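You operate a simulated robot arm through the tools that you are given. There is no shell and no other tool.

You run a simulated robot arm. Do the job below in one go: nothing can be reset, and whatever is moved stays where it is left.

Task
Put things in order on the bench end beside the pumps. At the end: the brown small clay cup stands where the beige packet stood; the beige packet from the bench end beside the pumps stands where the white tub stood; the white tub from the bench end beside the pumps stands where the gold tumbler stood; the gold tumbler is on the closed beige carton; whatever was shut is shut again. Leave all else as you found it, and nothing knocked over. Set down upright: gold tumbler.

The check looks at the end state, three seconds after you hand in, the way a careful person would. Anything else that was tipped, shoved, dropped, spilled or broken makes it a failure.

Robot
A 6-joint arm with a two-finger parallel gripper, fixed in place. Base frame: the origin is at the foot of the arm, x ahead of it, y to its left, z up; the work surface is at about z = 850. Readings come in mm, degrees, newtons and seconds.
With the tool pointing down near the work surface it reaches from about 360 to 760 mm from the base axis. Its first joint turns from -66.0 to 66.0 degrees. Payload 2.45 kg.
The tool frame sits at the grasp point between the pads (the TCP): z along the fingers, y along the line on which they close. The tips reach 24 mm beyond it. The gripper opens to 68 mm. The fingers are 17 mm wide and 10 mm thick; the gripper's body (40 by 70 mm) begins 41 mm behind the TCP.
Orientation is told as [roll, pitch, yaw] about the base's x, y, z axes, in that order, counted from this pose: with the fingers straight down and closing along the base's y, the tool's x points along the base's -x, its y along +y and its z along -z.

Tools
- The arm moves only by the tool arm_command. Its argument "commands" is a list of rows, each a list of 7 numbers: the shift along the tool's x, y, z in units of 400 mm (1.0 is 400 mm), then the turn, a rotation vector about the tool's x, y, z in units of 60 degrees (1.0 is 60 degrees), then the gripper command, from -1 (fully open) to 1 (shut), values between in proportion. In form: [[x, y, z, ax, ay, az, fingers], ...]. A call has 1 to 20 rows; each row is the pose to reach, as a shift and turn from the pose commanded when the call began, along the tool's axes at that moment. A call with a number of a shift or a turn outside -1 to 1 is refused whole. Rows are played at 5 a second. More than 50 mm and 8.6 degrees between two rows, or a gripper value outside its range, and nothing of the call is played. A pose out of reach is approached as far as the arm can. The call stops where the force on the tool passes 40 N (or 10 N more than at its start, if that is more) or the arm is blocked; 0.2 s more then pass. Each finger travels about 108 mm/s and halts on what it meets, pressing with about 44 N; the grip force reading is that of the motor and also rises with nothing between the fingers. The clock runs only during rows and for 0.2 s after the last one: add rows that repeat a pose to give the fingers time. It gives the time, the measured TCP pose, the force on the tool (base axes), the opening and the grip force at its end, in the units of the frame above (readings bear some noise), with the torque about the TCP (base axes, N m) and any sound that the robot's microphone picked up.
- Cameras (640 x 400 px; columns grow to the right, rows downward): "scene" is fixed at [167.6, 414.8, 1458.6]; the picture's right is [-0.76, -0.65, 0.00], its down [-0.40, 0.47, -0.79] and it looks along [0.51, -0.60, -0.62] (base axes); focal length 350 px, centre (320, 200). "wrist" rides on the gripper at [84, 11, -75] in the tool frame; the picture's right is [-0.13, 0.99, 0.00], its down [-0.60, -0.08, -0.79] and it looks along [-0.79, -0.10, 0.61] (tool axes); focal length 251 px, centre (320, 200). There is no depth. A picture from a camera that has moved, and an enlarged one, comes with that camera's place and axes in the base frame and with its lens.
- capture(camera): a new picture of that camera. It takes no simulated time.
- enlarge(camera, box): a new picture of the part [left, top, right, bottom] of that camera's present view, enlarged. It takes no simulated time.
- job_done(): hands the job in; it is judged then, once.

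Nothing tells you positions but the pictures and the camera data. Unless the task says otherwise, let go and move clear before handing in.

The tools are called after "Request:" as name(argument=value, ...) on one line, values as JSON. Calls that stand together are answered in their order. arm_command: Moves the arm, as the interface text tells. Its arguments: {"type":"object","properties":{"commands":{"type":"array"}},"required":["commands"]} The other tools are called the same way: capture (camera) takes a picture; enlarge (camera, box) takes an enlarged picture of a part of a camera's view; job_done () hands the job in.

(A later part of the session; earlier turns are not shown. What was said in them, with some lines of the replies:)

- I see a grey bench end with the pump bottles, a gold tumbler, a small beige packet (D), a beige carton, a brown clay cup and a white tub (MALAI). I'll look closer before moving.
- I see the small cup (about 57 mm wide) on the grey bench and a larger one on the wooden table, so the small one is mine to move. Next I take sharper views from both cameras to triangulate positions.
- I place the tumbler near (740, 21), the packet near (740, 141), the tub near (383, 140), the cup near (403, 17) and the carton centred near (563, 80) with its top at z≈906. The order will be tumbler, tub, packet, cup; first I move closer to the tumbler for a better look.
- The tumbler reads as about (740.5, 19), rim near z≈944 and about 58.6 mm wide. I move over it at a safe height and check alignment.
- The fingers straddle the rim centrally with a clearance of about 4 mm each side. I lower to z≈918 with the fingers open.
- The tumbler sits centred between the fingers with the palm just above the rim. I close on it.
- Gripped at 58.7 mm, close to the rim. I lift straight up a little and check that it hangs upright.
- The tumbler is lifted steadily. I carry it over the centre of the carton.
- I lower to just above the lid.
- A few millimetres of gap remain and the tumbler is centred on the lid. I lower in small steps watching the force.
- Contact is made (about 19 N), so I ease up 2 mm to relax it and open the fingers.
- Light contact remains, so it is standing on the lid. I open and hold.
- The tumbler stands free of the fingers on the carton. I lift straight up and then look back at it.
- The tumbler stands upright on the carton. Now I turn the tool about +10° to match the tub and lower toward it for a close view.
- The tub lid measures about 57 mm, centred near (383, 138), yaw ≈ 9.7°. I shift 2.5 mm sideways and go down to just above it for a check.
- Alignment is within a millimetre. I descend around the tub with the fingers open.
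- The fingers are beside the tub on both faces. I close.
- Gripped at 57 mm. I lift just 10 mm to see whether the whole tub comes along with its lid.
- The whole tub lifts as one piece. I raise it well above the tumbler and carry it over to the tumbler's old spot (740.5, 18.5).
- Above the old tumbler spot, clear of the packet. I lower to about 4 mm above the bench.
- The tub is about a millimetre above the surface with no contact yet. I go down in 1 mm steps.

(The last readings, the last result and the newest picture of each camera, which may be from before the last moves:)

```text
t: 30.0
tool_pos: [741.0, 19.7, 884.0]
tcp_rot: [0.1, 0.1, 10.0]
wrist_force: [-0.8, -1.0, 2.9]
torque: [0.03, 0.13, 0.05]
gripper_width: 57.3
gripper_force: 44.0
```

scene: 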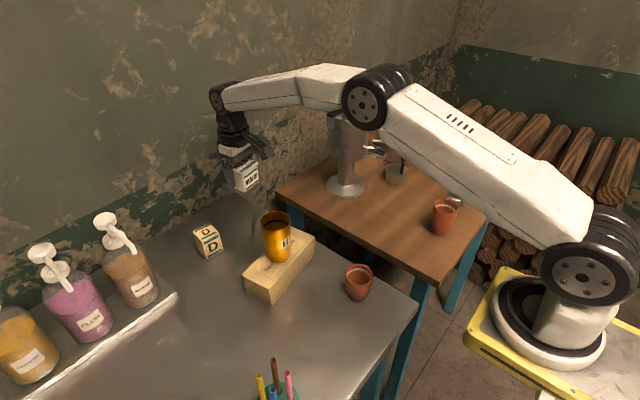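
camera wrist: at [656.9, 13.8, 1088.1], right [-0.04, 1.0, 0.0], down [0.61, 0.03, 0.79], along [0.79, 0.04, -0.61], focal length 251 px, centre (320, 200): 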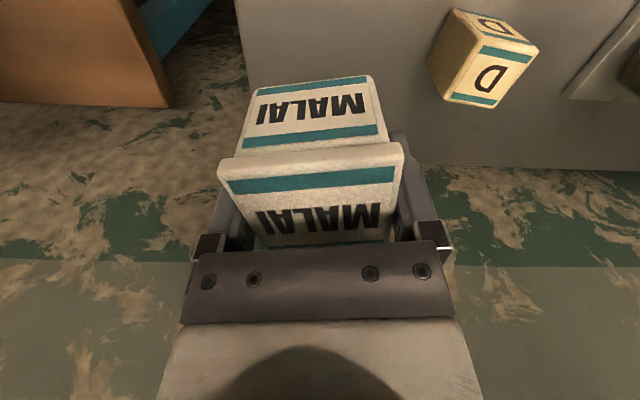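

Light contact (about 4 N). I open the fingers.

Request:
arm_command(commands=[[0, 0, 0, 0, 0, 0, 0.6], [0, 0, 0, 0, 0, 0, -0.75], [0, 0, 0, 0, 0, 0, -1], [0, 0, 0, 0, 0, 0, -1]])

Request:
capture(camera="wrist")

```text
t: 31.0
tool_pos: [741.0, 20.1, 883.4]
tcp_rot: [-0.1, 0.0, 10.0]
wrist_force: [0.5, -0.4, -0.6]
torque: [-0.03, -0.01, -0.01]
gripper_width: 67.8
gripper_force: 0.1
```

```text
taken
camera wrist: at [656.2, 14.7, 959.0], right [-0.05, 1.0, 0.0], down [0.61, 0.03, 0.79], along [0.79, 0.04, -0.61], focal length 251 px, centre (320, 200)
```

wrist: 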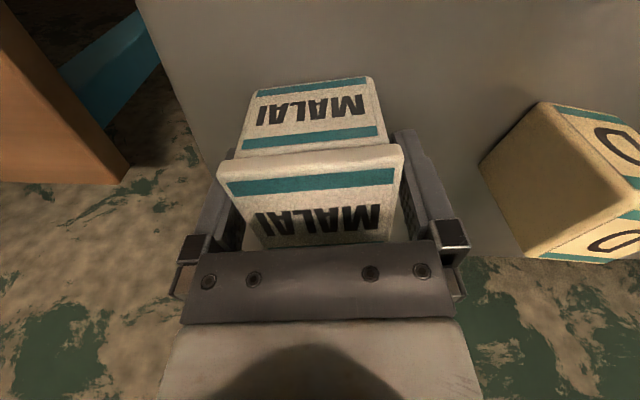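

The tub stands free. I lift straight up, then move over toward the packet, turning to about −9° for its faces.

Request:
arm_command(commands=[[0, 0, -0.03, 0, 0, 0, -1], [0, 0, -0.08, 0, 0, 0, -1], [0, 0, -0.16, 0, 0, 0, -1], [0, 0, -0.24, 0, 0, 0, -1], [0, 0, -0.32, 0, 0, 0, -1], [0, 0, -0.38, 0, 0, 0, -1], [0.008, 0.055, -0.38, 0, 0, 0.055, -1], [0.015, 0.11, -0.38, 0, 0, 0.11, -1], [0.023, 0.165, -0.38, 0, 0, 0.165, -1], [0.03, 0.22, -0.38, 0, 0, 0.22, -1], [0.038, 0.27, -0.38, 0, 0, 0.27, -1], [0.0458, 0.3165, -0.38, 0, 0, 0.3167, -1], [0.0458, 0.3165, -0.38, 0, 0, 0.3167, -1]])

Request:
capture(camera="wrist")

Request:
capture(camera="scene")

```text
t: 33.8
tool_pos: [699.5, 140.5, 1034.1]
tcp_rot: [0.1, -0.1, -9.0]
wrist_force: [-0.1, 0.2, 0.5]
torque: [0.0, 0.01, 0.01]
gripper_width: 68.1
gripper_force: 0.1
```

```text
taken
camera wrist: at [618.7, 164.8, 1110.7], right [0.28, 0.96, 0.0], down [0.58, -0.17, 0.79], along [0.76, -0.22, -0.61], focal length 251 px, centre (320, 200)
```

wrist: 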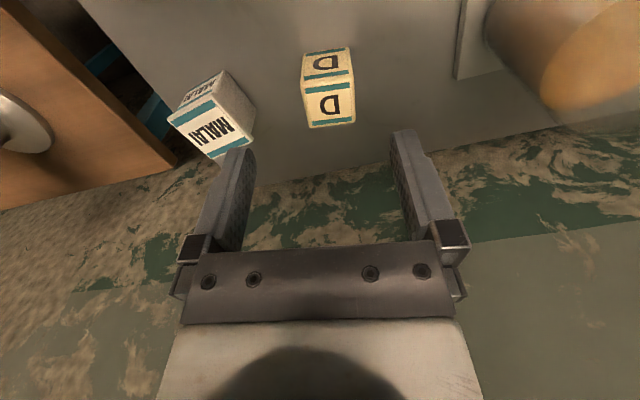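

```text
taken
```

scene: 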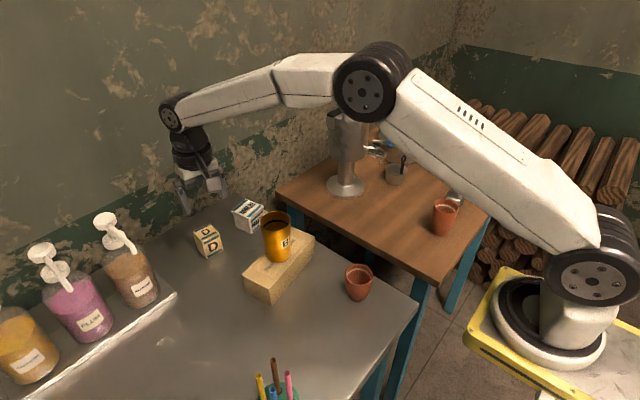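

Request:
enlarge(camera="wrist", box=[264, 30, 392, 140])

Request:
enlarge(camera="scene", box=[180, 180, 300, 270])

```text
3.64 times, centred on (328, 85) of wrist
camera zoom: at [618.7, 164.8, 1110.7], right [0.28, 0.96, 0.0], down [0.58, -0.17, 0.79], along [0.76, -0.22, -0.61], focal length 914 px, centre (291, 618)
```

zoom: 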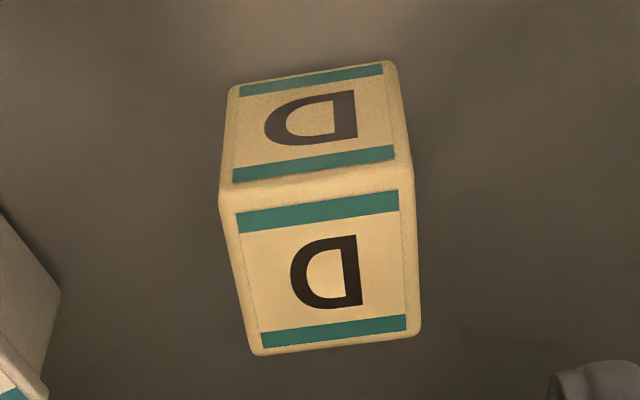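

```text
4.44 times, centred on (240, 225) of scene
camera zoom: at [167.6, 414.8, 1458.6], right [-0.76, -0.65, 0.0], down [-0.4, 0.47, -0.79], along [0.51, -0.6, -0.62], focal length 1558 px, centre (676, 89)
```

zoom: 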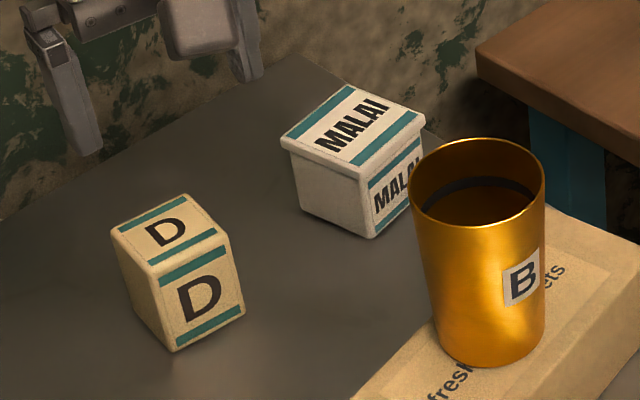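

The packet measures about 43 mm wide, centred at (742, 138), yaw ≈ −8°, top at z≈909. I go over it and partly down.

Request:
arm_command(commands=[[-0.04, 0.004, 0, 0, 0, -0.0167, -1], [-0.08, 0.008, 0.02, 0, 0, -0.0167, -1], [-0.106, 0.0104, 0.06, 0, 0, -0.0167, -1], [-0.106, 0.0104, 0.12, 0, 0, -0.0167, -1], [-0.106, 0.0104, 0.18, 0, 0, -0.0167, -1], [-0.106, 0.0104, 0.21, 0, 0, -0.0167, -1], [-0.106, 0.0104, 0.21, 0, 0, -0.0167, -1]])

Request:
capture(camera="wrist")

Request:
enlarge(camera="scene", box=[160, 150, 300, 270])

```text
t: 35.4
tool_pos: [740.4, 138.9, 951.1]
tcp_rot: [0.0, 0.0, -8.0]
wrist_force: [-0.5, 0.6, 0.0]
torque: [0.02, 0.02, -0.03]
gripper_width: 67.8
gripper_force: 0.0
```

```text
taken
camera wrist: at [660.5, 160.4, 1026.7], right [0.27, 0.96, 0.0], down [0.59, -0.16, 0.79], along [0.76, -0.21, -0.61], focal length 251 px, centre (320, 200)
```

wrist: 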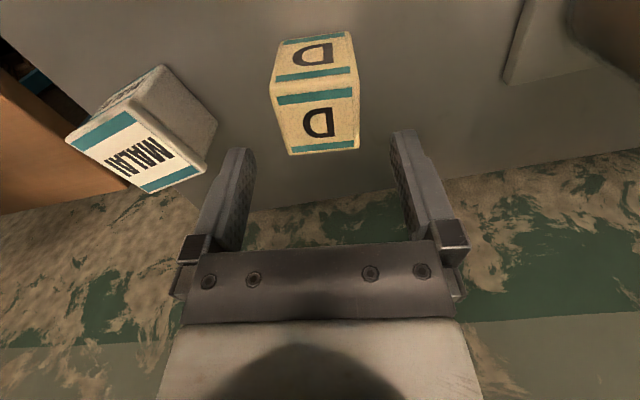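

```text
3.33 times, centred on (230, 210) of scene
camera zoom: at [167.6, 414.8, 1458.6], right [-0.76, -0.65, 0.0], down [-0.4, 0.47, -0.79], along [0.51, -0.6, -0.62], focal length 1168 px, centre (620, 167)
```

zoom: 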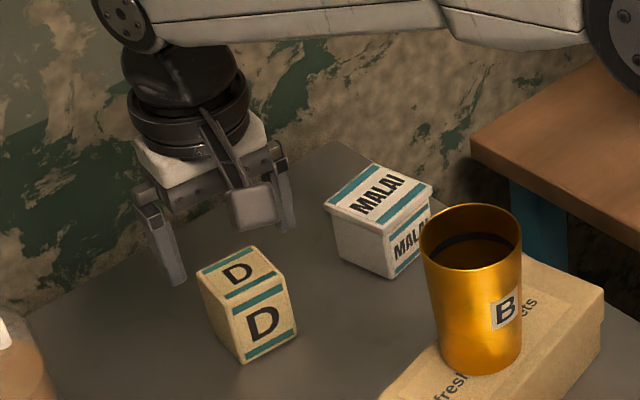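

The packet is centred between the fingers. I descend around it.

Request:
arm_command(commands=[[-0.003, -0.002, 0.05, 0, 0, 0, -1], [-0.003, -0.002, 0.1, 0, 0, 0, -1], [-0.003, -0.002, 0.14, 0, 0, 0, -1], [-0.003, -0.002, 0.1675, 0, 0, 0, -1], [-0.003, -0.002, 0.1675, 0, 0, 0, -1]])

Request:
capture(camera="wrist")

Request:
enlarge(camera="scene", box=[160, 150, 300, 270])

```text
t: 36.6
tool_pos: [743.7, 136.3, 884.3]
tcp_rot: [0.0, 0.0, -8.0]
wrist_force: [0.6, 0.5, -0.5]
torque: [-0.01, 0.01, -0.01]
gripper_width: 68.1
gripper_force: 0.0
```

```text
taken
camera wrist: at [662.0, 158.3, 960.1], right [0.27, 0.96, 0.0], down [0.59, -0.16, 0.79], along [0.76, -0.21, -0.61], focal length 251 px, centre (320, 200)
```

wrist: 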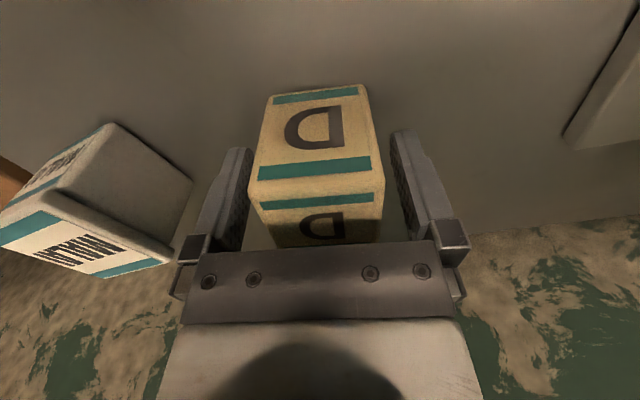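

```text
3.33 times, centred on (230, 210) of scene
camera zoom: at [167.6, 414.8, 1458.6], right [-0.76, -0.65, 0.0], down [-0.4, 0.47, -0.79], along [0.51, -0.6, -0.62], focal length 1168 px, centre (620, 167)
```

zoom: 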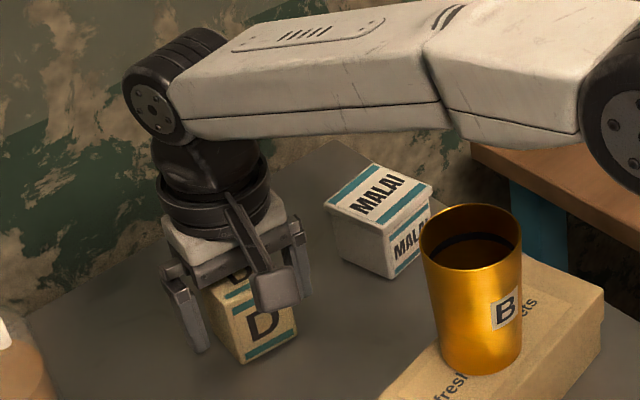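

The packet sits about 1.5 mm off centre, so I correct that while closing gently.

Request:
arm_command(commands=[[0, -0.004, 0, 0, 0, 0, -0.8], [0, -0.004, 0, 0, 0, 0, -0.4], [0, -0.004, 0, 0, 0, 0, -0.2], [0, -0.004, 0, 0, 0, 0, 0.2], [0, -0.004, 0, 0, 0, 0, 1], [0, -0.004, 0, 0, 0, 0, 1], [0, -0.004, 0, 0, 0, 0, 1]])

Request:
capture(camera="wrist")

```text
t: 38.2
tool_pos: [743.6, 136.2, 885.2]
tcp_rot: [0.1, -0.1, -8.0]
wrist_force: [-0.2, 0.3, 1.1]
torque: [-0.04, -0.03, -0.02]
gripper_width: 44.4
gripper_force: 44.2
```

```text
taken
camera wrist: at [661.9, 156.6, 960.3], right [0.27, 0.96, 0.0], down [0.59, -0.16, 0.79], along [0.76, -0.21, -0.61], focal length 251 px, centre (320, 200)
```

wrist: 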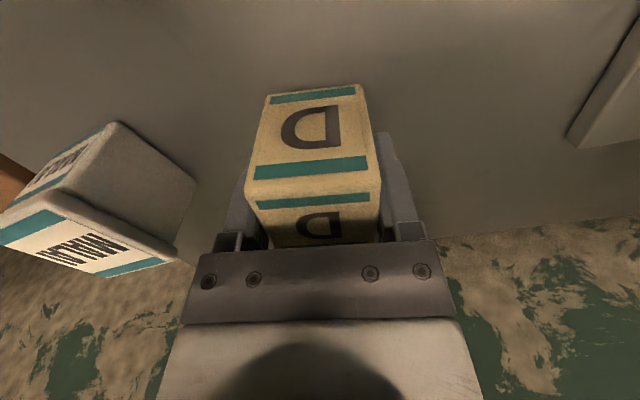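

Gripped at 44 mm. I lift it a little first to confirm it holds.

Request:
arm_command(commands=[[0, 0, -0.015, 0, 0, 0, 1], [0, 0, -0.04, 0, 0, 0, 1], [0, 0, -0.08, 0, 0, 0, 1], [0, 0, -0.08, 0, 0, 0, 1]])

Request:
capture(camera="wrist")

Request:
enlarge(camera="scene", box=[160, 150, 300, 270])

```text
t: 39.2
tool_pos: [744.0, 135.9, 916.4]
tcp_rot: [-0.1, 0.0, -8.0]
wrist_force: [0.4, 0.1, -1.1]
torque: [-0.01, 0.01, 0.02]
gripper_width: 44.4
gripper_force: 44.0
```

```text
taken
camera wrist: at [662.5, 157.9, 992.6], right [0.27, 0.96, 0.0], down [0.59, -0.16, 0.79], along [0.76, -0.21, -0.61], focal length 251 px, centre (320, 200)
```

wrist: 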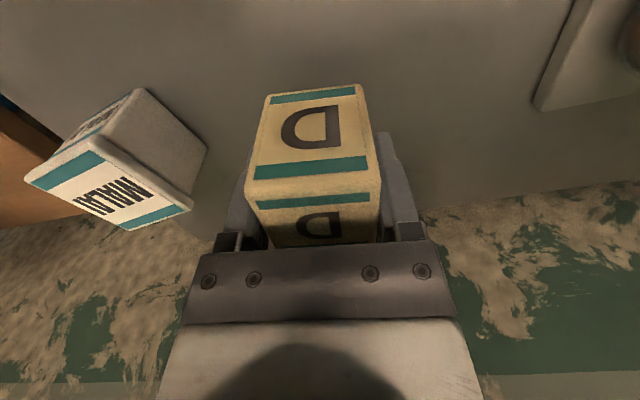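

```text
3.33 times, centred on (230, 210) of scene
camera zoom: at [167.7, 414.8, 1458.6], right [-0.76, -0.65, 0.0], down [-0.4, 0.47, -0.79], along [0.51, -0.6, -0.62], focal length 1168 px, centre (620, 167)
```

zoom: 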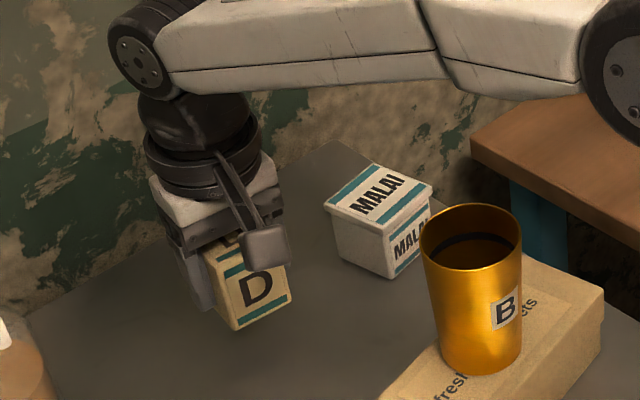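

The packet holds. I raise it above the tumbler's height and carry it to the tub's old spot.

Request:
arm_command(commands=[[0, 0, -0.07, 0, 0, 0, 1], [0, 0, -0.14, 0, 0, 0, 1], [0, 0, -0.21, 0, 0, 0, 1], [0.02, 0, -0.28, 0, 0, 0, 1], [0.07, -0.009, -0.35, 0, 0, 0, 1], [0.14, -0.018, -0.41, 0, 0, 0, 1], [0.22, -0.029, -0.435, 0, 0, 0, 1], [0.31, -0.041, -0.435, 0, 0, 0, 1], [0.4, -0.053, -0.435, 0, 0, 0, 1], [0.49, -0.065, -0.435, 0, 0, 0, 1], [0.58, -0.077, -0.435, 0, 0, 0, 1], [0.67, -0.089, -0.435, 0, 0, 0, 1], [0.75, -0.1, -0.435, 0, 0, 0, 1], [0.82, -0.109, -0.435, 0, 0, 0, 1], [0.87, -0.116, -0.435, 0, 0, 0, 1], [0.889, -0.1187, -0.435, 0, 0, 0, 1], [0.889, -0.1187, -0.435, 0, 0, 0, 1]])

Request:
capture(camera="scene")

Request:
capture(camera="wrist")

```text
t: 42.8
tool_pos: [385.8, 137.2, 1090.4]
tcp_rot: [0.0, 0.0, -8.0]
wrist_force: [0.0, 0.1, -0.8]
torque: [0.0, 0.01, -0.01]
gripper_width: 44.4
gripper_force: 44.7
```

```text
taken
```

scene: 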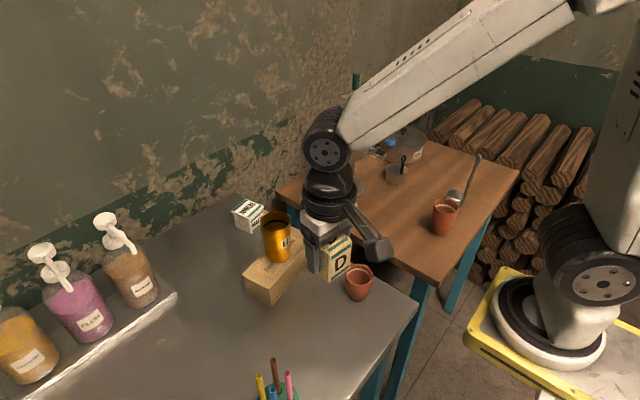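

```text
taken
camera wrist: at [303.3, 159.8, 1166.5], right [0.27, 0.96, 0.0], down [0.59, -0.16, 0.79], along [0.76, -0.21, -0.61], focal length 251 px, centre (320, 200)
```

wrist: 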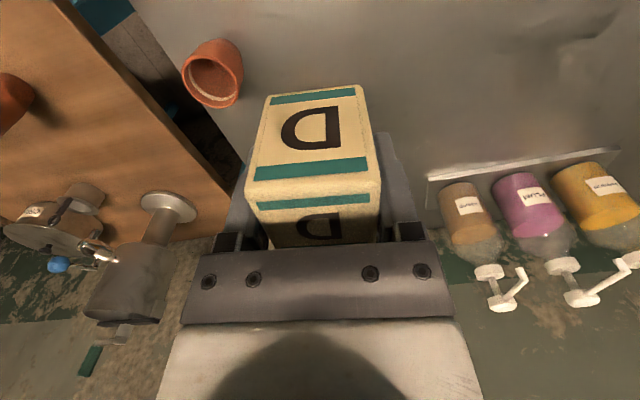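

Over the tub's old spot. I lower the packet to about 4 mm above the bench.

Request:
arm_command(commands=[[0.002, 0.0025, 0.07, 0, 0, 0, 1], [0.002, 0.0025, 0.15, 0, 0, 0, 1], [0.002, 0.0025, 0.23, 0, 0, 0, 1], [0.002, 0.0025, 0.31, 0, 0, 0, 1], [0.002, 0.0025, 0.38, 0, 0, 0, 1], [0.002, 0.0025, 0.44, 0, 0, 0, 1], [0.002, 0.0025, 0.48, 0, 0, 0, 1], [0.002, 0.0025, 0.5, 0, 0, 0, 1], [0.002, 0.0025, 0.5, 0, 0, 0, 1]])

Request:
enlarge(camera="scene", box=[270, 250, 410, 380])

```text
t: 44.8
tool_pos: [383.7, 139.6, 891.2]
tcp_rot: [0.0, 0.1, -8.0]
wrist_force: [-0.1, -0.3, -1.1]
torque: [0.0, -0.04, -0.02]
gripper_width: 44.5
gripper_force: 44.6
```

```text
3.08 times, centred on (340, 315) of scene
camera zoom: at [167.6, 414.8, 1458.6], right [-0.76, -0.65, 0.0], down [-0.4, 0.47, -0.79], along [0.51, -0.6, -0.62], focal length 1078 px, centre (258, -154)
```

zoom: 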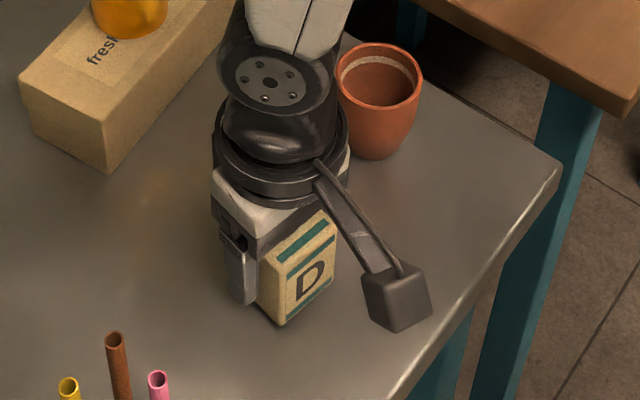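

Request:
arm_command(commands=[[0, 0, 0.006, 0, 0, 0, 1], [0, 0, 0.011, 0, 0, 0, 1], [0, 0, 0.011, 0, 0, 0, 1]])

```text
t: 45.6
tool_pos: [384.4, 138.0, 886.7]
tcp_rot: [0.1, 0.0, -8.1]
wrist_force: [-0.1, -1.1, -1.1]
torque: [0.0, 0.0, 0.01]
gripper_width: 44.4
gripper_force: 43.9
```

No contact yet; I keep easing down.

Request:
arm_command(commands=[[0, 0, 0.0025, 0, 0, 0, 1], [0, 0, 0.0025, 0, 0, 0, 1]])

```text
t: 46.2
tool_pos: [384.5, 139.2, 885.6]
tcp_rot: [0.0, 0.0, -8.0]
wrist_force: [0.1, -0.4, -1.8]
torque: [0.0, 0.0, -0.01]
gripper_width: 44.7
gripper_force: 43.6
```

Request:
arm_command(commands=[[0, 0, 0.0025, 0, 0, 0, 1], [0, 0, 0.0025, 0, 0, 0, 1]])

```text
t: 46.8
tool_pos: [384.5, 139.9, 884.5]
tcp_rot: [-0.1, 0.0, -8.0]
wrist_force: [-1.0, -0.9, 1.7]
torque: [0.0, -0.05, -0.01]
gripper_width: 44.5
gripper_force: 44.1
```

Light contact (about 3 N). I release.

Request:
arm_command(commands=[[0, 0, 0, 0, 0, 0, 0.6], [0, 0, 0, 0, 0, 0, 0], [0, 0, 0, 0, 0, 0, -0.6], [0, 0, 0, 0, 0, 0, -1], [0, 0, 0, 0, 0, 0, -1]])

Request:
capture(camera="wrist")

```text
t: 48.0
tool_pos: [384.5, 139.4, 885.3]
tcp_rot: [0.0, 0.0, -8.0]
wrist_force: [0.6, -0.7, 0.6]
torque: [-0.01, 0.0, -0.03]
gripper_width: 67.9
gripper_force: 0.0
```

```text
taken
camera wrist: at [303.2, 160.9, 960.2], right [0.27, 0.96, 0.0], down [0.59, -0.16, 0.79], along [0.76, -0.21, -0.61], focal length 251 px, centre (320, 200)
```

wrist: 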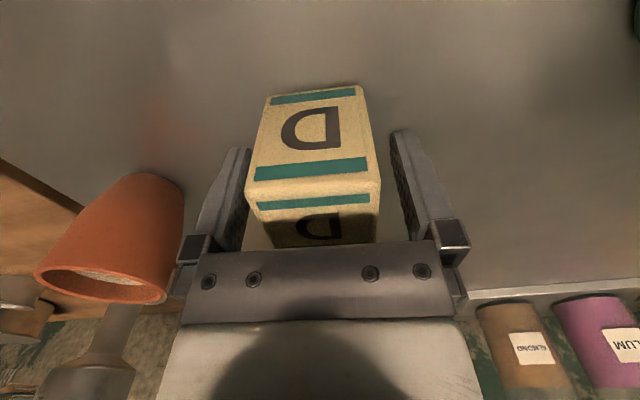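

The packet stands on its own. I rise straight up, then move over the small clay cup and straighten the tool.

Request:
arm_command(commands=[[0, 0, -0.03, 0, 0, 0, -1], [0, 0, -0.08, 0, 0, 0, -1], [0, 0, -0.16, 0, 0, 0, -1], [0, 0, -0.24, 0, 0, 0, -1], [0, 0, -0.32, 0, 0, 0, -1], [0, 0, -0.38, 0, 0, 0, -1], [-0.02, -0.06, -0.38, 0, 0, -0.03, -1], [-0.04, -0.13, -0.38, 0, 0, -0.06, -1], [-0.06, -0.2, -0.38, 0, 0, -0.1, -1], [-0.08, -0.26, -0.38, 0, 0, -0.1333, -1], [-0.0867, -0.293, -0.38, 0, 0, -0.1333, -1], [-0.0867, -0.293, -0.38, 0, 0, -0.1333, -1]])

Request:
capture(camera="wrist")

Request:
capture(camera="scene")

```text
t: 50.6
tool_pos: [400.3, 18.1, 1036.0]
tcp_rot: [0.0, 0.0, 0.0]
wrist_force: [-0.4, 0.5, -0.7]
torque: [0.0, 0.01, -0.02]
gripper_width: 68.2
gripper_force: 0.1
```

```text
taken
camera wrist: at [317.6, 27.9, 1111.1], right [0.13, 0.99, 0.0], down [0.6, -0.08, 0.79], along [0.79, -0.1, -0.61], focal length 251 px, centre (320, 200)
```

wrist: 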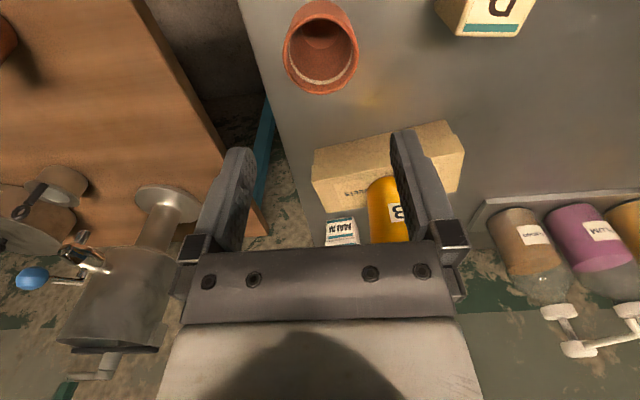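

```text
taken
```

scene: 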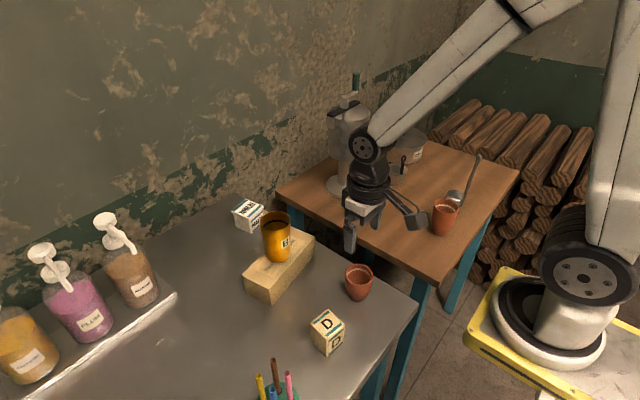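

Request:
enlarge(camera="wrist", box=[264, 0, 376, 110])

Request:
enlarge(camera="scene", box=[300, 240, 400, 370])

```text
3.64 times, centred on (320, 55) of wrist
camera zoom: at [317.6, 27.9, 1111.1], right [0.13, 0.99, 0.0], down [0.6, -0.08, 0.79], along [0.79, -0.1, -0.61], focal length 914 px, centre (320, 727)
```

zoom: 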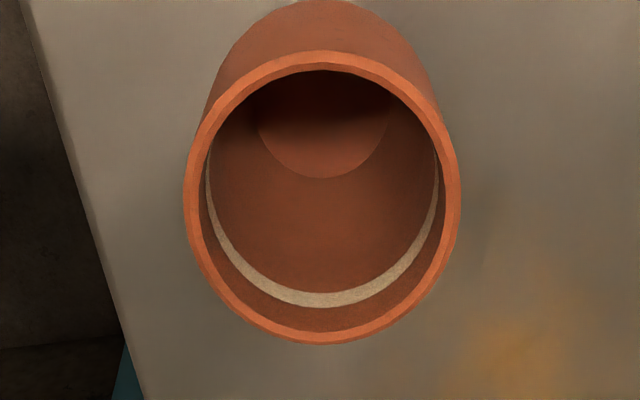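

```text
3.08 times, centred on (350, 305) of scene
camera zoom: at [167.6, 414.8, 1458.6], right [-0.76, -0.65, 0.0], down [-0.4, 0.47, -0.79], along [0.51, -0.6, -0.62], focal length 1078 px, centre (228, -123)
```

zoom: 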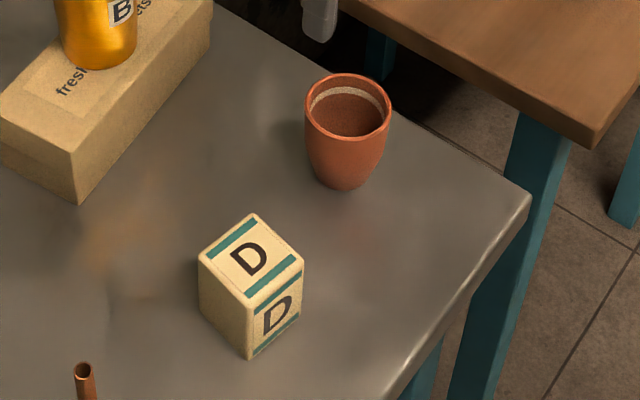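

The cup is empty, rim about 57 mm, centred near (401, 17.5), and the packet stands fine. I lower to just above the rim and check.

Request:
arm_command(commands=[[0, 0.001, 0.06, 0, 0, 0, -1], [0, 0.001, 0.12, 0, 0, 0, -1], [0, 0.001, 0.18, 0, 0, 0, -1], [0, 0.001, 0.23, 0, 0, 0, -1], [0, 0.001, 0.23, 0, 0, 0, -1]])

Request:
capture(camera="wrist")

```text
t: 51.8
tool_pos: [401.8, 19.2, 941.9]
tcp_rot: [0.0, 0.0, 0.1]
wrist_force: [0.4, -0.2, 0.9]
torque: [0.03, 0.03, 0.03]
gripper_width: 67.9
gripper_force: 0.1
```

```text
taken
camera wrist: at [319.0, 29.9, 1018.1], right [0.13, 0.99, 0.0], down [0.6, -0.08, 0.79], along [0.79, -0.1, -0.61], focal length 251 px, centre (320, 200)
```

wrist: 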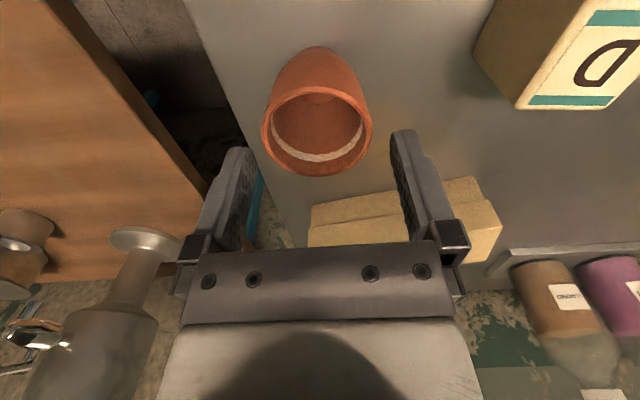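

The cup lies about 1.5 mm toward −y of the tool. I correct and descend around it.

Request:
arm_command(commands=[[0, -0.004, 0, 0, 0, 0, -1], [0, -0.004, 0.03, 0, 0, 0, -1], [0, -0.004, 0.07, 0, 0, 0, -1], [0, -0.004, 0.1, 0, 0, 0, -1], [0, -0.004, 0.13, 0, 0, 0, -1], [0, -0.004, 0.13, 0, 0, 0, -1]])

Request:
capture(camera="wrist")

Request:
enlarge(camera="scene", box=[300, 220, 420, 340])

```text
t: 53.2
tool_pos: [403.6, 15.9, 890.8]
tcp_rot: [0.0, 0.0, 0.0]
wrist_force: [-0.5, -1.1, -0.4]
torque: [0.01, 0.04, 0.01]
gripper_width: 67.9
gripper_force: 0.2
```

```text
taken
camera wrist: at [319.2, 27.6, 966.7], right [0.13, 0.99, 0.0], down [0.6, -0.08, 0.79], along [0.79, -0.1, -0.61], focal length 251 px, centre (320, 200)
```

wrist: 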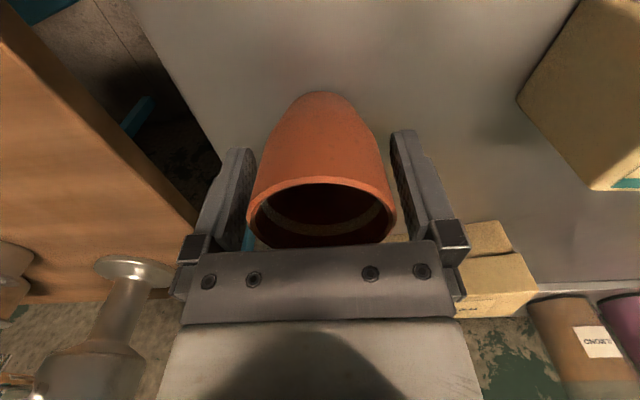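

```text
3.33 times, centred on (360, 280) of scene
camera zoom: at [167.6, 414.8, 1458.6], right [-0.76, -0.65, 0.0], down [-0.4, 0.47, -0.79], along [0.51, -0.6, -0.62], focal length 1168 px, centre (187, -67)
```

zoom: 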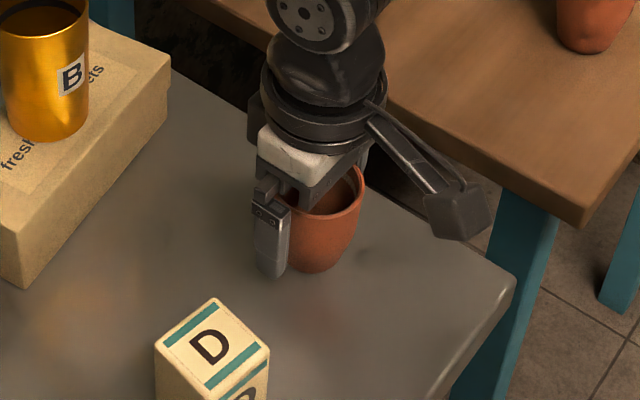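

The rim is centred between the fingers. I close on the cup.

Request:
arm_command(commands=[[0, 0, 0, 0, 0, 0, -0.8], [0, 0, 0, 0, 0, 0, -0.65], [0, 0, 0, 0, 0, 0, 1], [0, 0, 0, 0, 0, 0, 1], [0, 0, 0, 0, 0, 0, 1]])

Request:
arm_command(commands=[[0, 0, -0.015, 0, 0, 0, 1], [0, 0, -0.04, 0, 0, 0, 1], [0, 0, -0.07, 0, 0, 0, 1], [0, 0, -0.07, 0, 0, 0, 1]])

Request:
capture(camera="wrist")

Request:
enlarge(camera="scene", box=[300, 220, 420, 340])

```text
t: 54.4
tool_pos: [402.0, 15.7, 891.1]
tcp_rot: [0.0, 0.1, -0.1]
wrist_force: [-0.7, -0.4, -0.5]
torque: [-0.03, 0.03, 0.04]
gripper_width: 54.0
gripper_force: 44.0
```

```text
t: 55.4
tool_pos: [402.3, 17.3, 920.8]
tcp_rot: [0.0, 0.0, 0.0]
wrist_force: [-0.9, -0.3, -0.1]
torque: [0.01, 0.0, -0.02]
gripper_width: 54.1
gripper_force: 43.9
```

```text
taken
camera wrist: at [318.9, 27.6, 996.3], right [0.13, 0.99, 0.0], down [0.6, -0.08, 0.79], along [0.79, -0.1, -0.61], focal length 251 px, centre (320, 200)
```

wrist: 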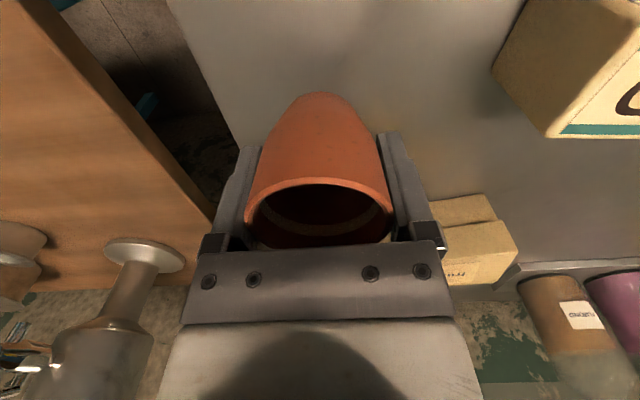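

```text
3.33 times, centred on (360, 280) of scene
camera zoom: at [167.6, 414.8, 1458.6], right [-0.76, -0.65, 0.0], down [-0.4, 0.47, -0.79], along [0.51, -0.6, -0.62], focal length 1168 px, centre (187, -67)
```

zoom: 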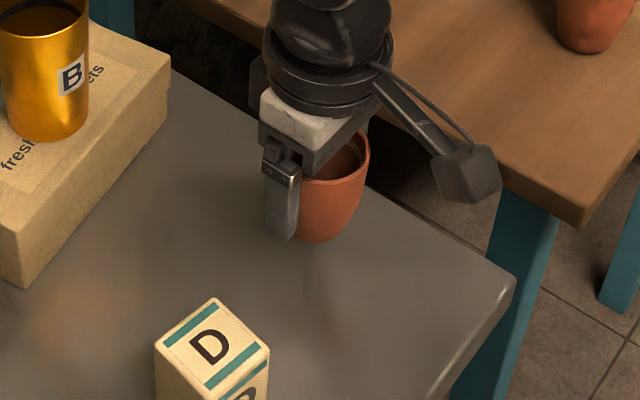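

The cup lifts cleanly. I raise it above the tumbler and carry it to the packet's old spot (743, 137.5).

Request:
arm_command(commands=[[0, 0, -0.06, 0, 0, 0, 1], [0, 0, -0.14, 0, 0, 0, 1], [0, 0, -0.22, 0, 0, 0, 1], [0, 0, -0.3, 0, 0, 0, 1], [0, 0, -0.38, 0, 0, 0, 1], [0, 0, -0.4375, 0, 0, 0, 1], [-0.04, 0.0142, -0.445, 0, 0, 0, 1], [-0.12, 0.0425, -0.445, 0, 0, 0, 1], [-0.2, 0.0708, -0.445, 0, 0, 0, 1], [-0.28, 0.0991, -0.445, 0, 0, 0, 1], [-0.36, 0.1274, -0.445, 0, 0, 0, 1], [-0.44, 0.1557, -0.445, 0, 0, 0, 1], [-0.52, 0.184, -0.445, 0, 0, 0, 1], [-0.6, 0.2123, -0.445, 0, 0, 0, 1], [-0.68, 0.2407, -0.4, 0, 0, 0, 1], [-0.76, 0.269, -0.34, 0, 0, 0, 1], [-0.82, 0.29, -0.27, 0, 0, 0, 1], [-0.8513, 0.3013, -0.22, 0, 0, 0, 1], [-0.8513, 0.3013, -0.22, 0, 0, 0, 1], [-0.8513, 0.3013, -0.22, 0, 0, 0, 1]])

Request:
capture(camera="scene")

Request:
capture(camera="wrist")

```text
t: 59.6
tool_pos: [741.7, 137.1, 1007.4]
tcp_rot: [0.0, 0.0, 0.0]
wrist_force: [-0.2, 0.9, -0.8]
torque: [-0.01, 0.01, 0.02]
gripper_width: 54.1
gripper_force: 43.6
```

```text
taken
```

scene: 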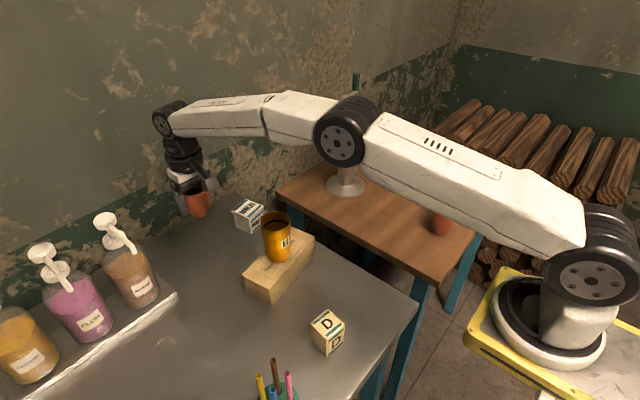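

```text
taken
camera wrist: at [658.7, 148.2, 1083.5], right [0.13, 0.99, 0.0], down [0.6, -0.08, 0.79], along [0.79, -0.1, -0.61], focal length 251 px, centre (320, 200)
```

wrist: 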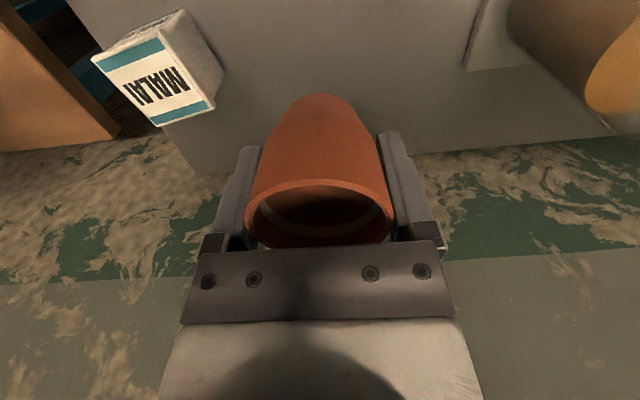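

Over the packet's old spot, clear of the tub. I lower to about 4 mm above the bench.

Request:
arm_command(commands=[[0, 0, 0.05, 0, 0, 0, 1], [0, 0, 0.11, 0, 0, 0, 1], [0, 0, 0.17, 0, 0, 0, 1], [0, 0, 0.22, 0, 0, 0, 1], [0, 0, 0.26, 0, 0, 0, 1], [0, 0, 0.28, 0, 0, 0, 1], [0, 0, 0.28, 0, 0, 0, 1]])

Request:
enlarge(camera="scene", box=[150, 140, 310, 290])

```text
t: 61.2
tool_pos: [742.4, 136.8, 895.4]
tcp_rot: [-0.1, 0.0, 0.1]
wrist_force: [1.3, 0.6, -0.6]
torque: [-0.03, -0.03, 0.0]
gripper_width: 54.2
gripper_force: 43.9
```

```text
2.67 times, centred on (230, 215) of scene
camera zoom: at [167.6, 414.8, 1458.6], right [-0.76, -0.65, 0.0], down [-0.4, 0.47, -0.79], along [0.51, -0.6, -0.62], focal length 935 px, centre (560, 160)
```

zoom: 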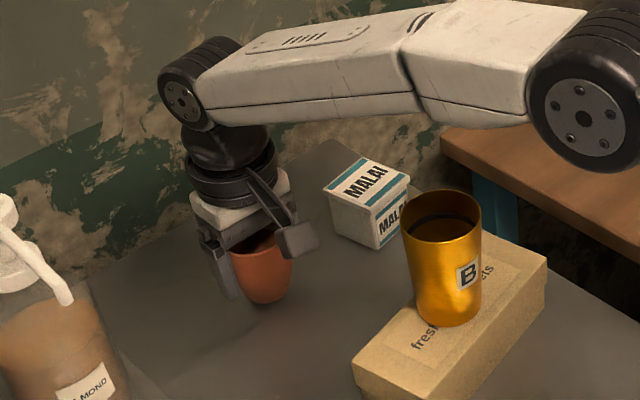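

Request:
arm_command(commands=[[0, 0, 0.004, 0, 0, 0, 1], [0, 0, 0.0075, 0, 0, 0, 1], [0, 0, 0.0075, 0, 0, 0, 1]])

```text
t: 62.0
tool_pos: [742.1, 137.3, 893.7]
tcp_rot: [0.0, 0.0, 0.0]
wrist_force: [-0.5, 0.3, -1.5]
torque: [-0.02, 0.0, -0.02]
gripper_width: 54.0
gripper_force: 44.1
```

No contact yet; I continue in 1 mm steps.

Request:
arm_command(commands=[[0, 0, 0.0025, 0, 0, 0, 1], [0, 0, 0.0025, 0, 0, 0, 1]])

```text
t: 62.6
tool_pos: [741.9, 136.4, 890.9]
tcp_rot: [0.0, 0.0, 0.0]
wrist_force: [0.4, 0.0, -0.1]
torque: [-0.05, 0.01, -0.01]
gripper_width: 53.9
gripper_force: 44.0
```

Request:
arm_command(commands=[[0, 0, 0.0025, 0, 0, 0, 1], [0, 0, 0.0025, 0, 0, 0, 1]])

```text
t: 63.2
tool_pos: [742.9, 137.7, 891.0]
tcp_rot: [-0.1, 0.0, 0.0]
wrist_force: [-0.4, -1.0, -0.5]
torque: [-0.03, -0.04, 0.02]
gripper_width: 54.1
gripper_force: 43.7
```

Request:
arm_command(commands=[[0, 0, 0.0025, 0, 0, 0, 1], [0, 0, 0.0025, 0, 0, 0, 1]])

```text
t: 63.8
tool_pos: [742.7, 138.2, 890.8]
tcp_rot: [0.0, -0.2, 0.0]
wrist_force: [-2.7, -1.0, 7.9]
torque: [-0.23, 0.14, -0.08]
gripper_width: 53.9
gripper_force: 44.3
```

Contact (about 8 N). I release the cup.

Request:
arm_command(commands=[[0, 0, -0.001, 0, 0, 0, 0.6], [0, 0, -0.001, 0, 0, 0, -0.4], [0, 0, -0.001, 0, 0, 0, -0.8], [0, 0, -0.001, 0, 0, 0, -1], [0, 0, -0.001, 0, 0, 0, -1]])

Request:
capture(camera="wrist")

```text
t: 65.0
tool_pos: [742.2, 137.7, 890.3]
tcp_rot: [0.0, 0.1, 0.0]
wrist_force: [0.8, 0.2, 0.4]
torque: [-0.04, 0.0, 0.03]
gripper_width: 68.1
gripper_force: 0.1
```

```text
taken
camera wrist: at [658.8, 148.3, 965.8], right [0.13, 0.99, 0.0], down [0.6, -0.08, 0.79], along [0.79, -0.1, -0.61], focal length 251 px, centre (320, 200)
```

wrist: 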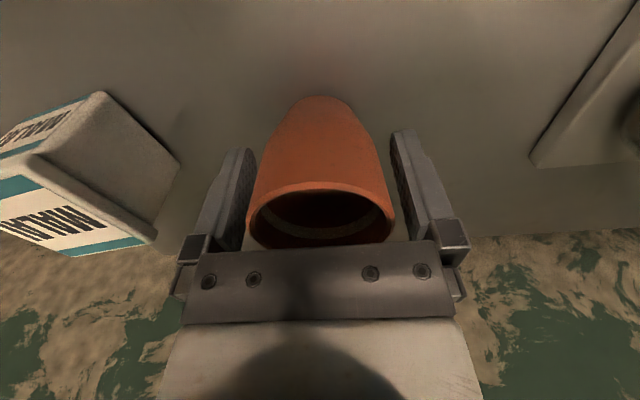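

The cup stands free. I rise straight up and back away toward the starting pose, above everything.

Request:
arm_command(commands=[[0, 0, -0.02, 0, 0, 0, -1], [0, 0, -0.06, 0, 0, 0, -1], [0, 0, -0.14, 0, 0, 0, -1], [0, 0, -0.22, 0, 0, 0, -1], [0, 0, -0.3, 0, 0, 0, -1], [0.04, 0, -0.38, 0, 0, 0, -1], [0.08, 0, -0.46, 0, 0, 0, -1], [0.13, 0, -0.54, 0, 0, 0, -1], [0.2, -0.02, -0.6, 0, 0, 0, -1], [0.28, -0.04, -0.64, 0, 0, 0, -1], [0.37, -0.06, -0.68, 0, 0, 0, -1], [0.46, -0.08, -0.7, 0, 0, 0, -1], [0.55, -0.1, -0.7, 0, 0, 0, -1], [0.64, -0.13, -0.7, 0, 0, 0, -1], [0.72, -0.15, -0.7, 0, 0, 0, -1], [0.78, -0.17, -0.7, 0, 0, 0, -1], [0.78, -0.17, -0.7, 0, 0, 0, -1]])

Request:
capture(camera="scene")

Request:
capture(camera="wrist")

Request:
enlarge(camera="scene", box=[170, 180, 370, 370])

```text
t: 68.6
tool_pos: [429.3, 68.8, 1171.0]
tcp_rot: [-0.1, 0.0, 0.0]
wrist_force: [0.0, 0.5, 0.6]
torque: [-0.02, -0.03, -0.01]
gripper_width: 68.0
gripper_force: 0.0
```

```text
taken
```

scene: 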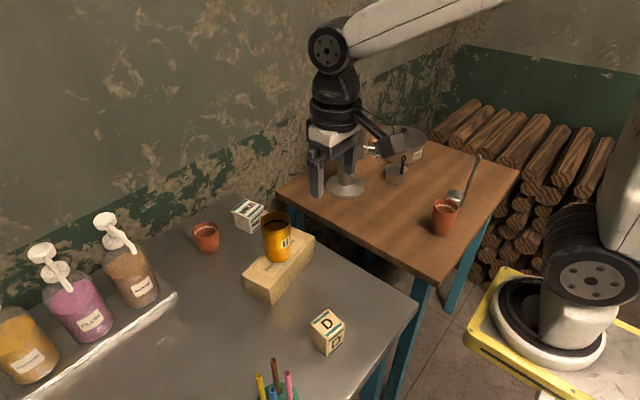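

```text
taken
camera wrist: at [347.2, 79.2, 1246.8], right [0.13, 0.99, 0.0], down [0.6, -0.08, 0.79], along [0.79, -0.1, -0.61], focal length 251 px, centre (320, 200)
```

wrist: 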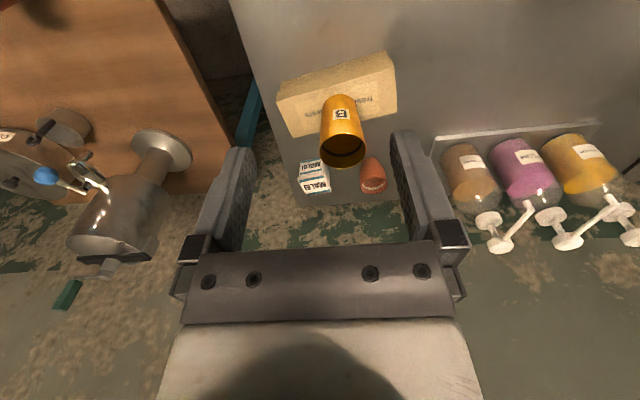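

```text
2.11 times, centred on (270, 275) of scene
camera zoom: at [167.6, 414.8, 1458.6], right [-0.76, -0.65, 0.0], down [-0.4, 0.47, -0.79], along [0.51, -0.6, -0.62], focal length 738 px, centre (425, 42)
```

zoom: 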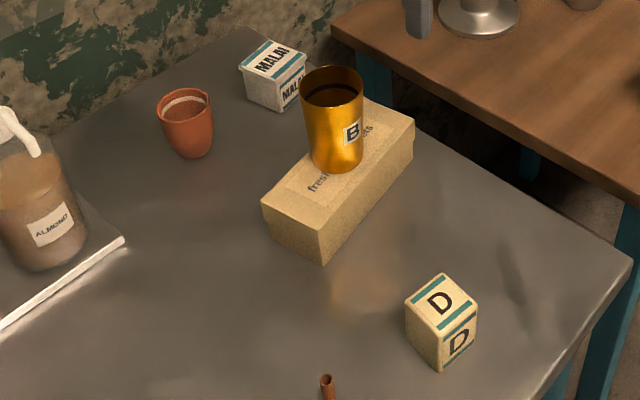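

All four items are in place: the cup at the packet's old spot, the packet at the tub's, the tub at the tumbler's, and the tumbler upright on the closed carton. Nothing else looks moved and the arm is clear, so I hand in.

Request:
job_done()

```text
The job is handed in.
```

All four items are where the task asked, and I've handed the job in. I haven't seen the check's result.

- **Gold tumbler:** upright near the middle of the closed beige carton's lid.
- **White tub:** where the tumbler stood. It lifted in one piece, lid on.
- **Beige packet:** where the tub stood.
- **Small clay cup:** where the packet stood. I took the smaller of the two clay cups, the one on the grey bench, and left the larger one on the wooden table.

I went by position only, so the tub and packet may face slightly differently from what stood there before. I opened nothing, and the final pictures show nothing tipped or shifted. The arm is clear, back near its starting pose.
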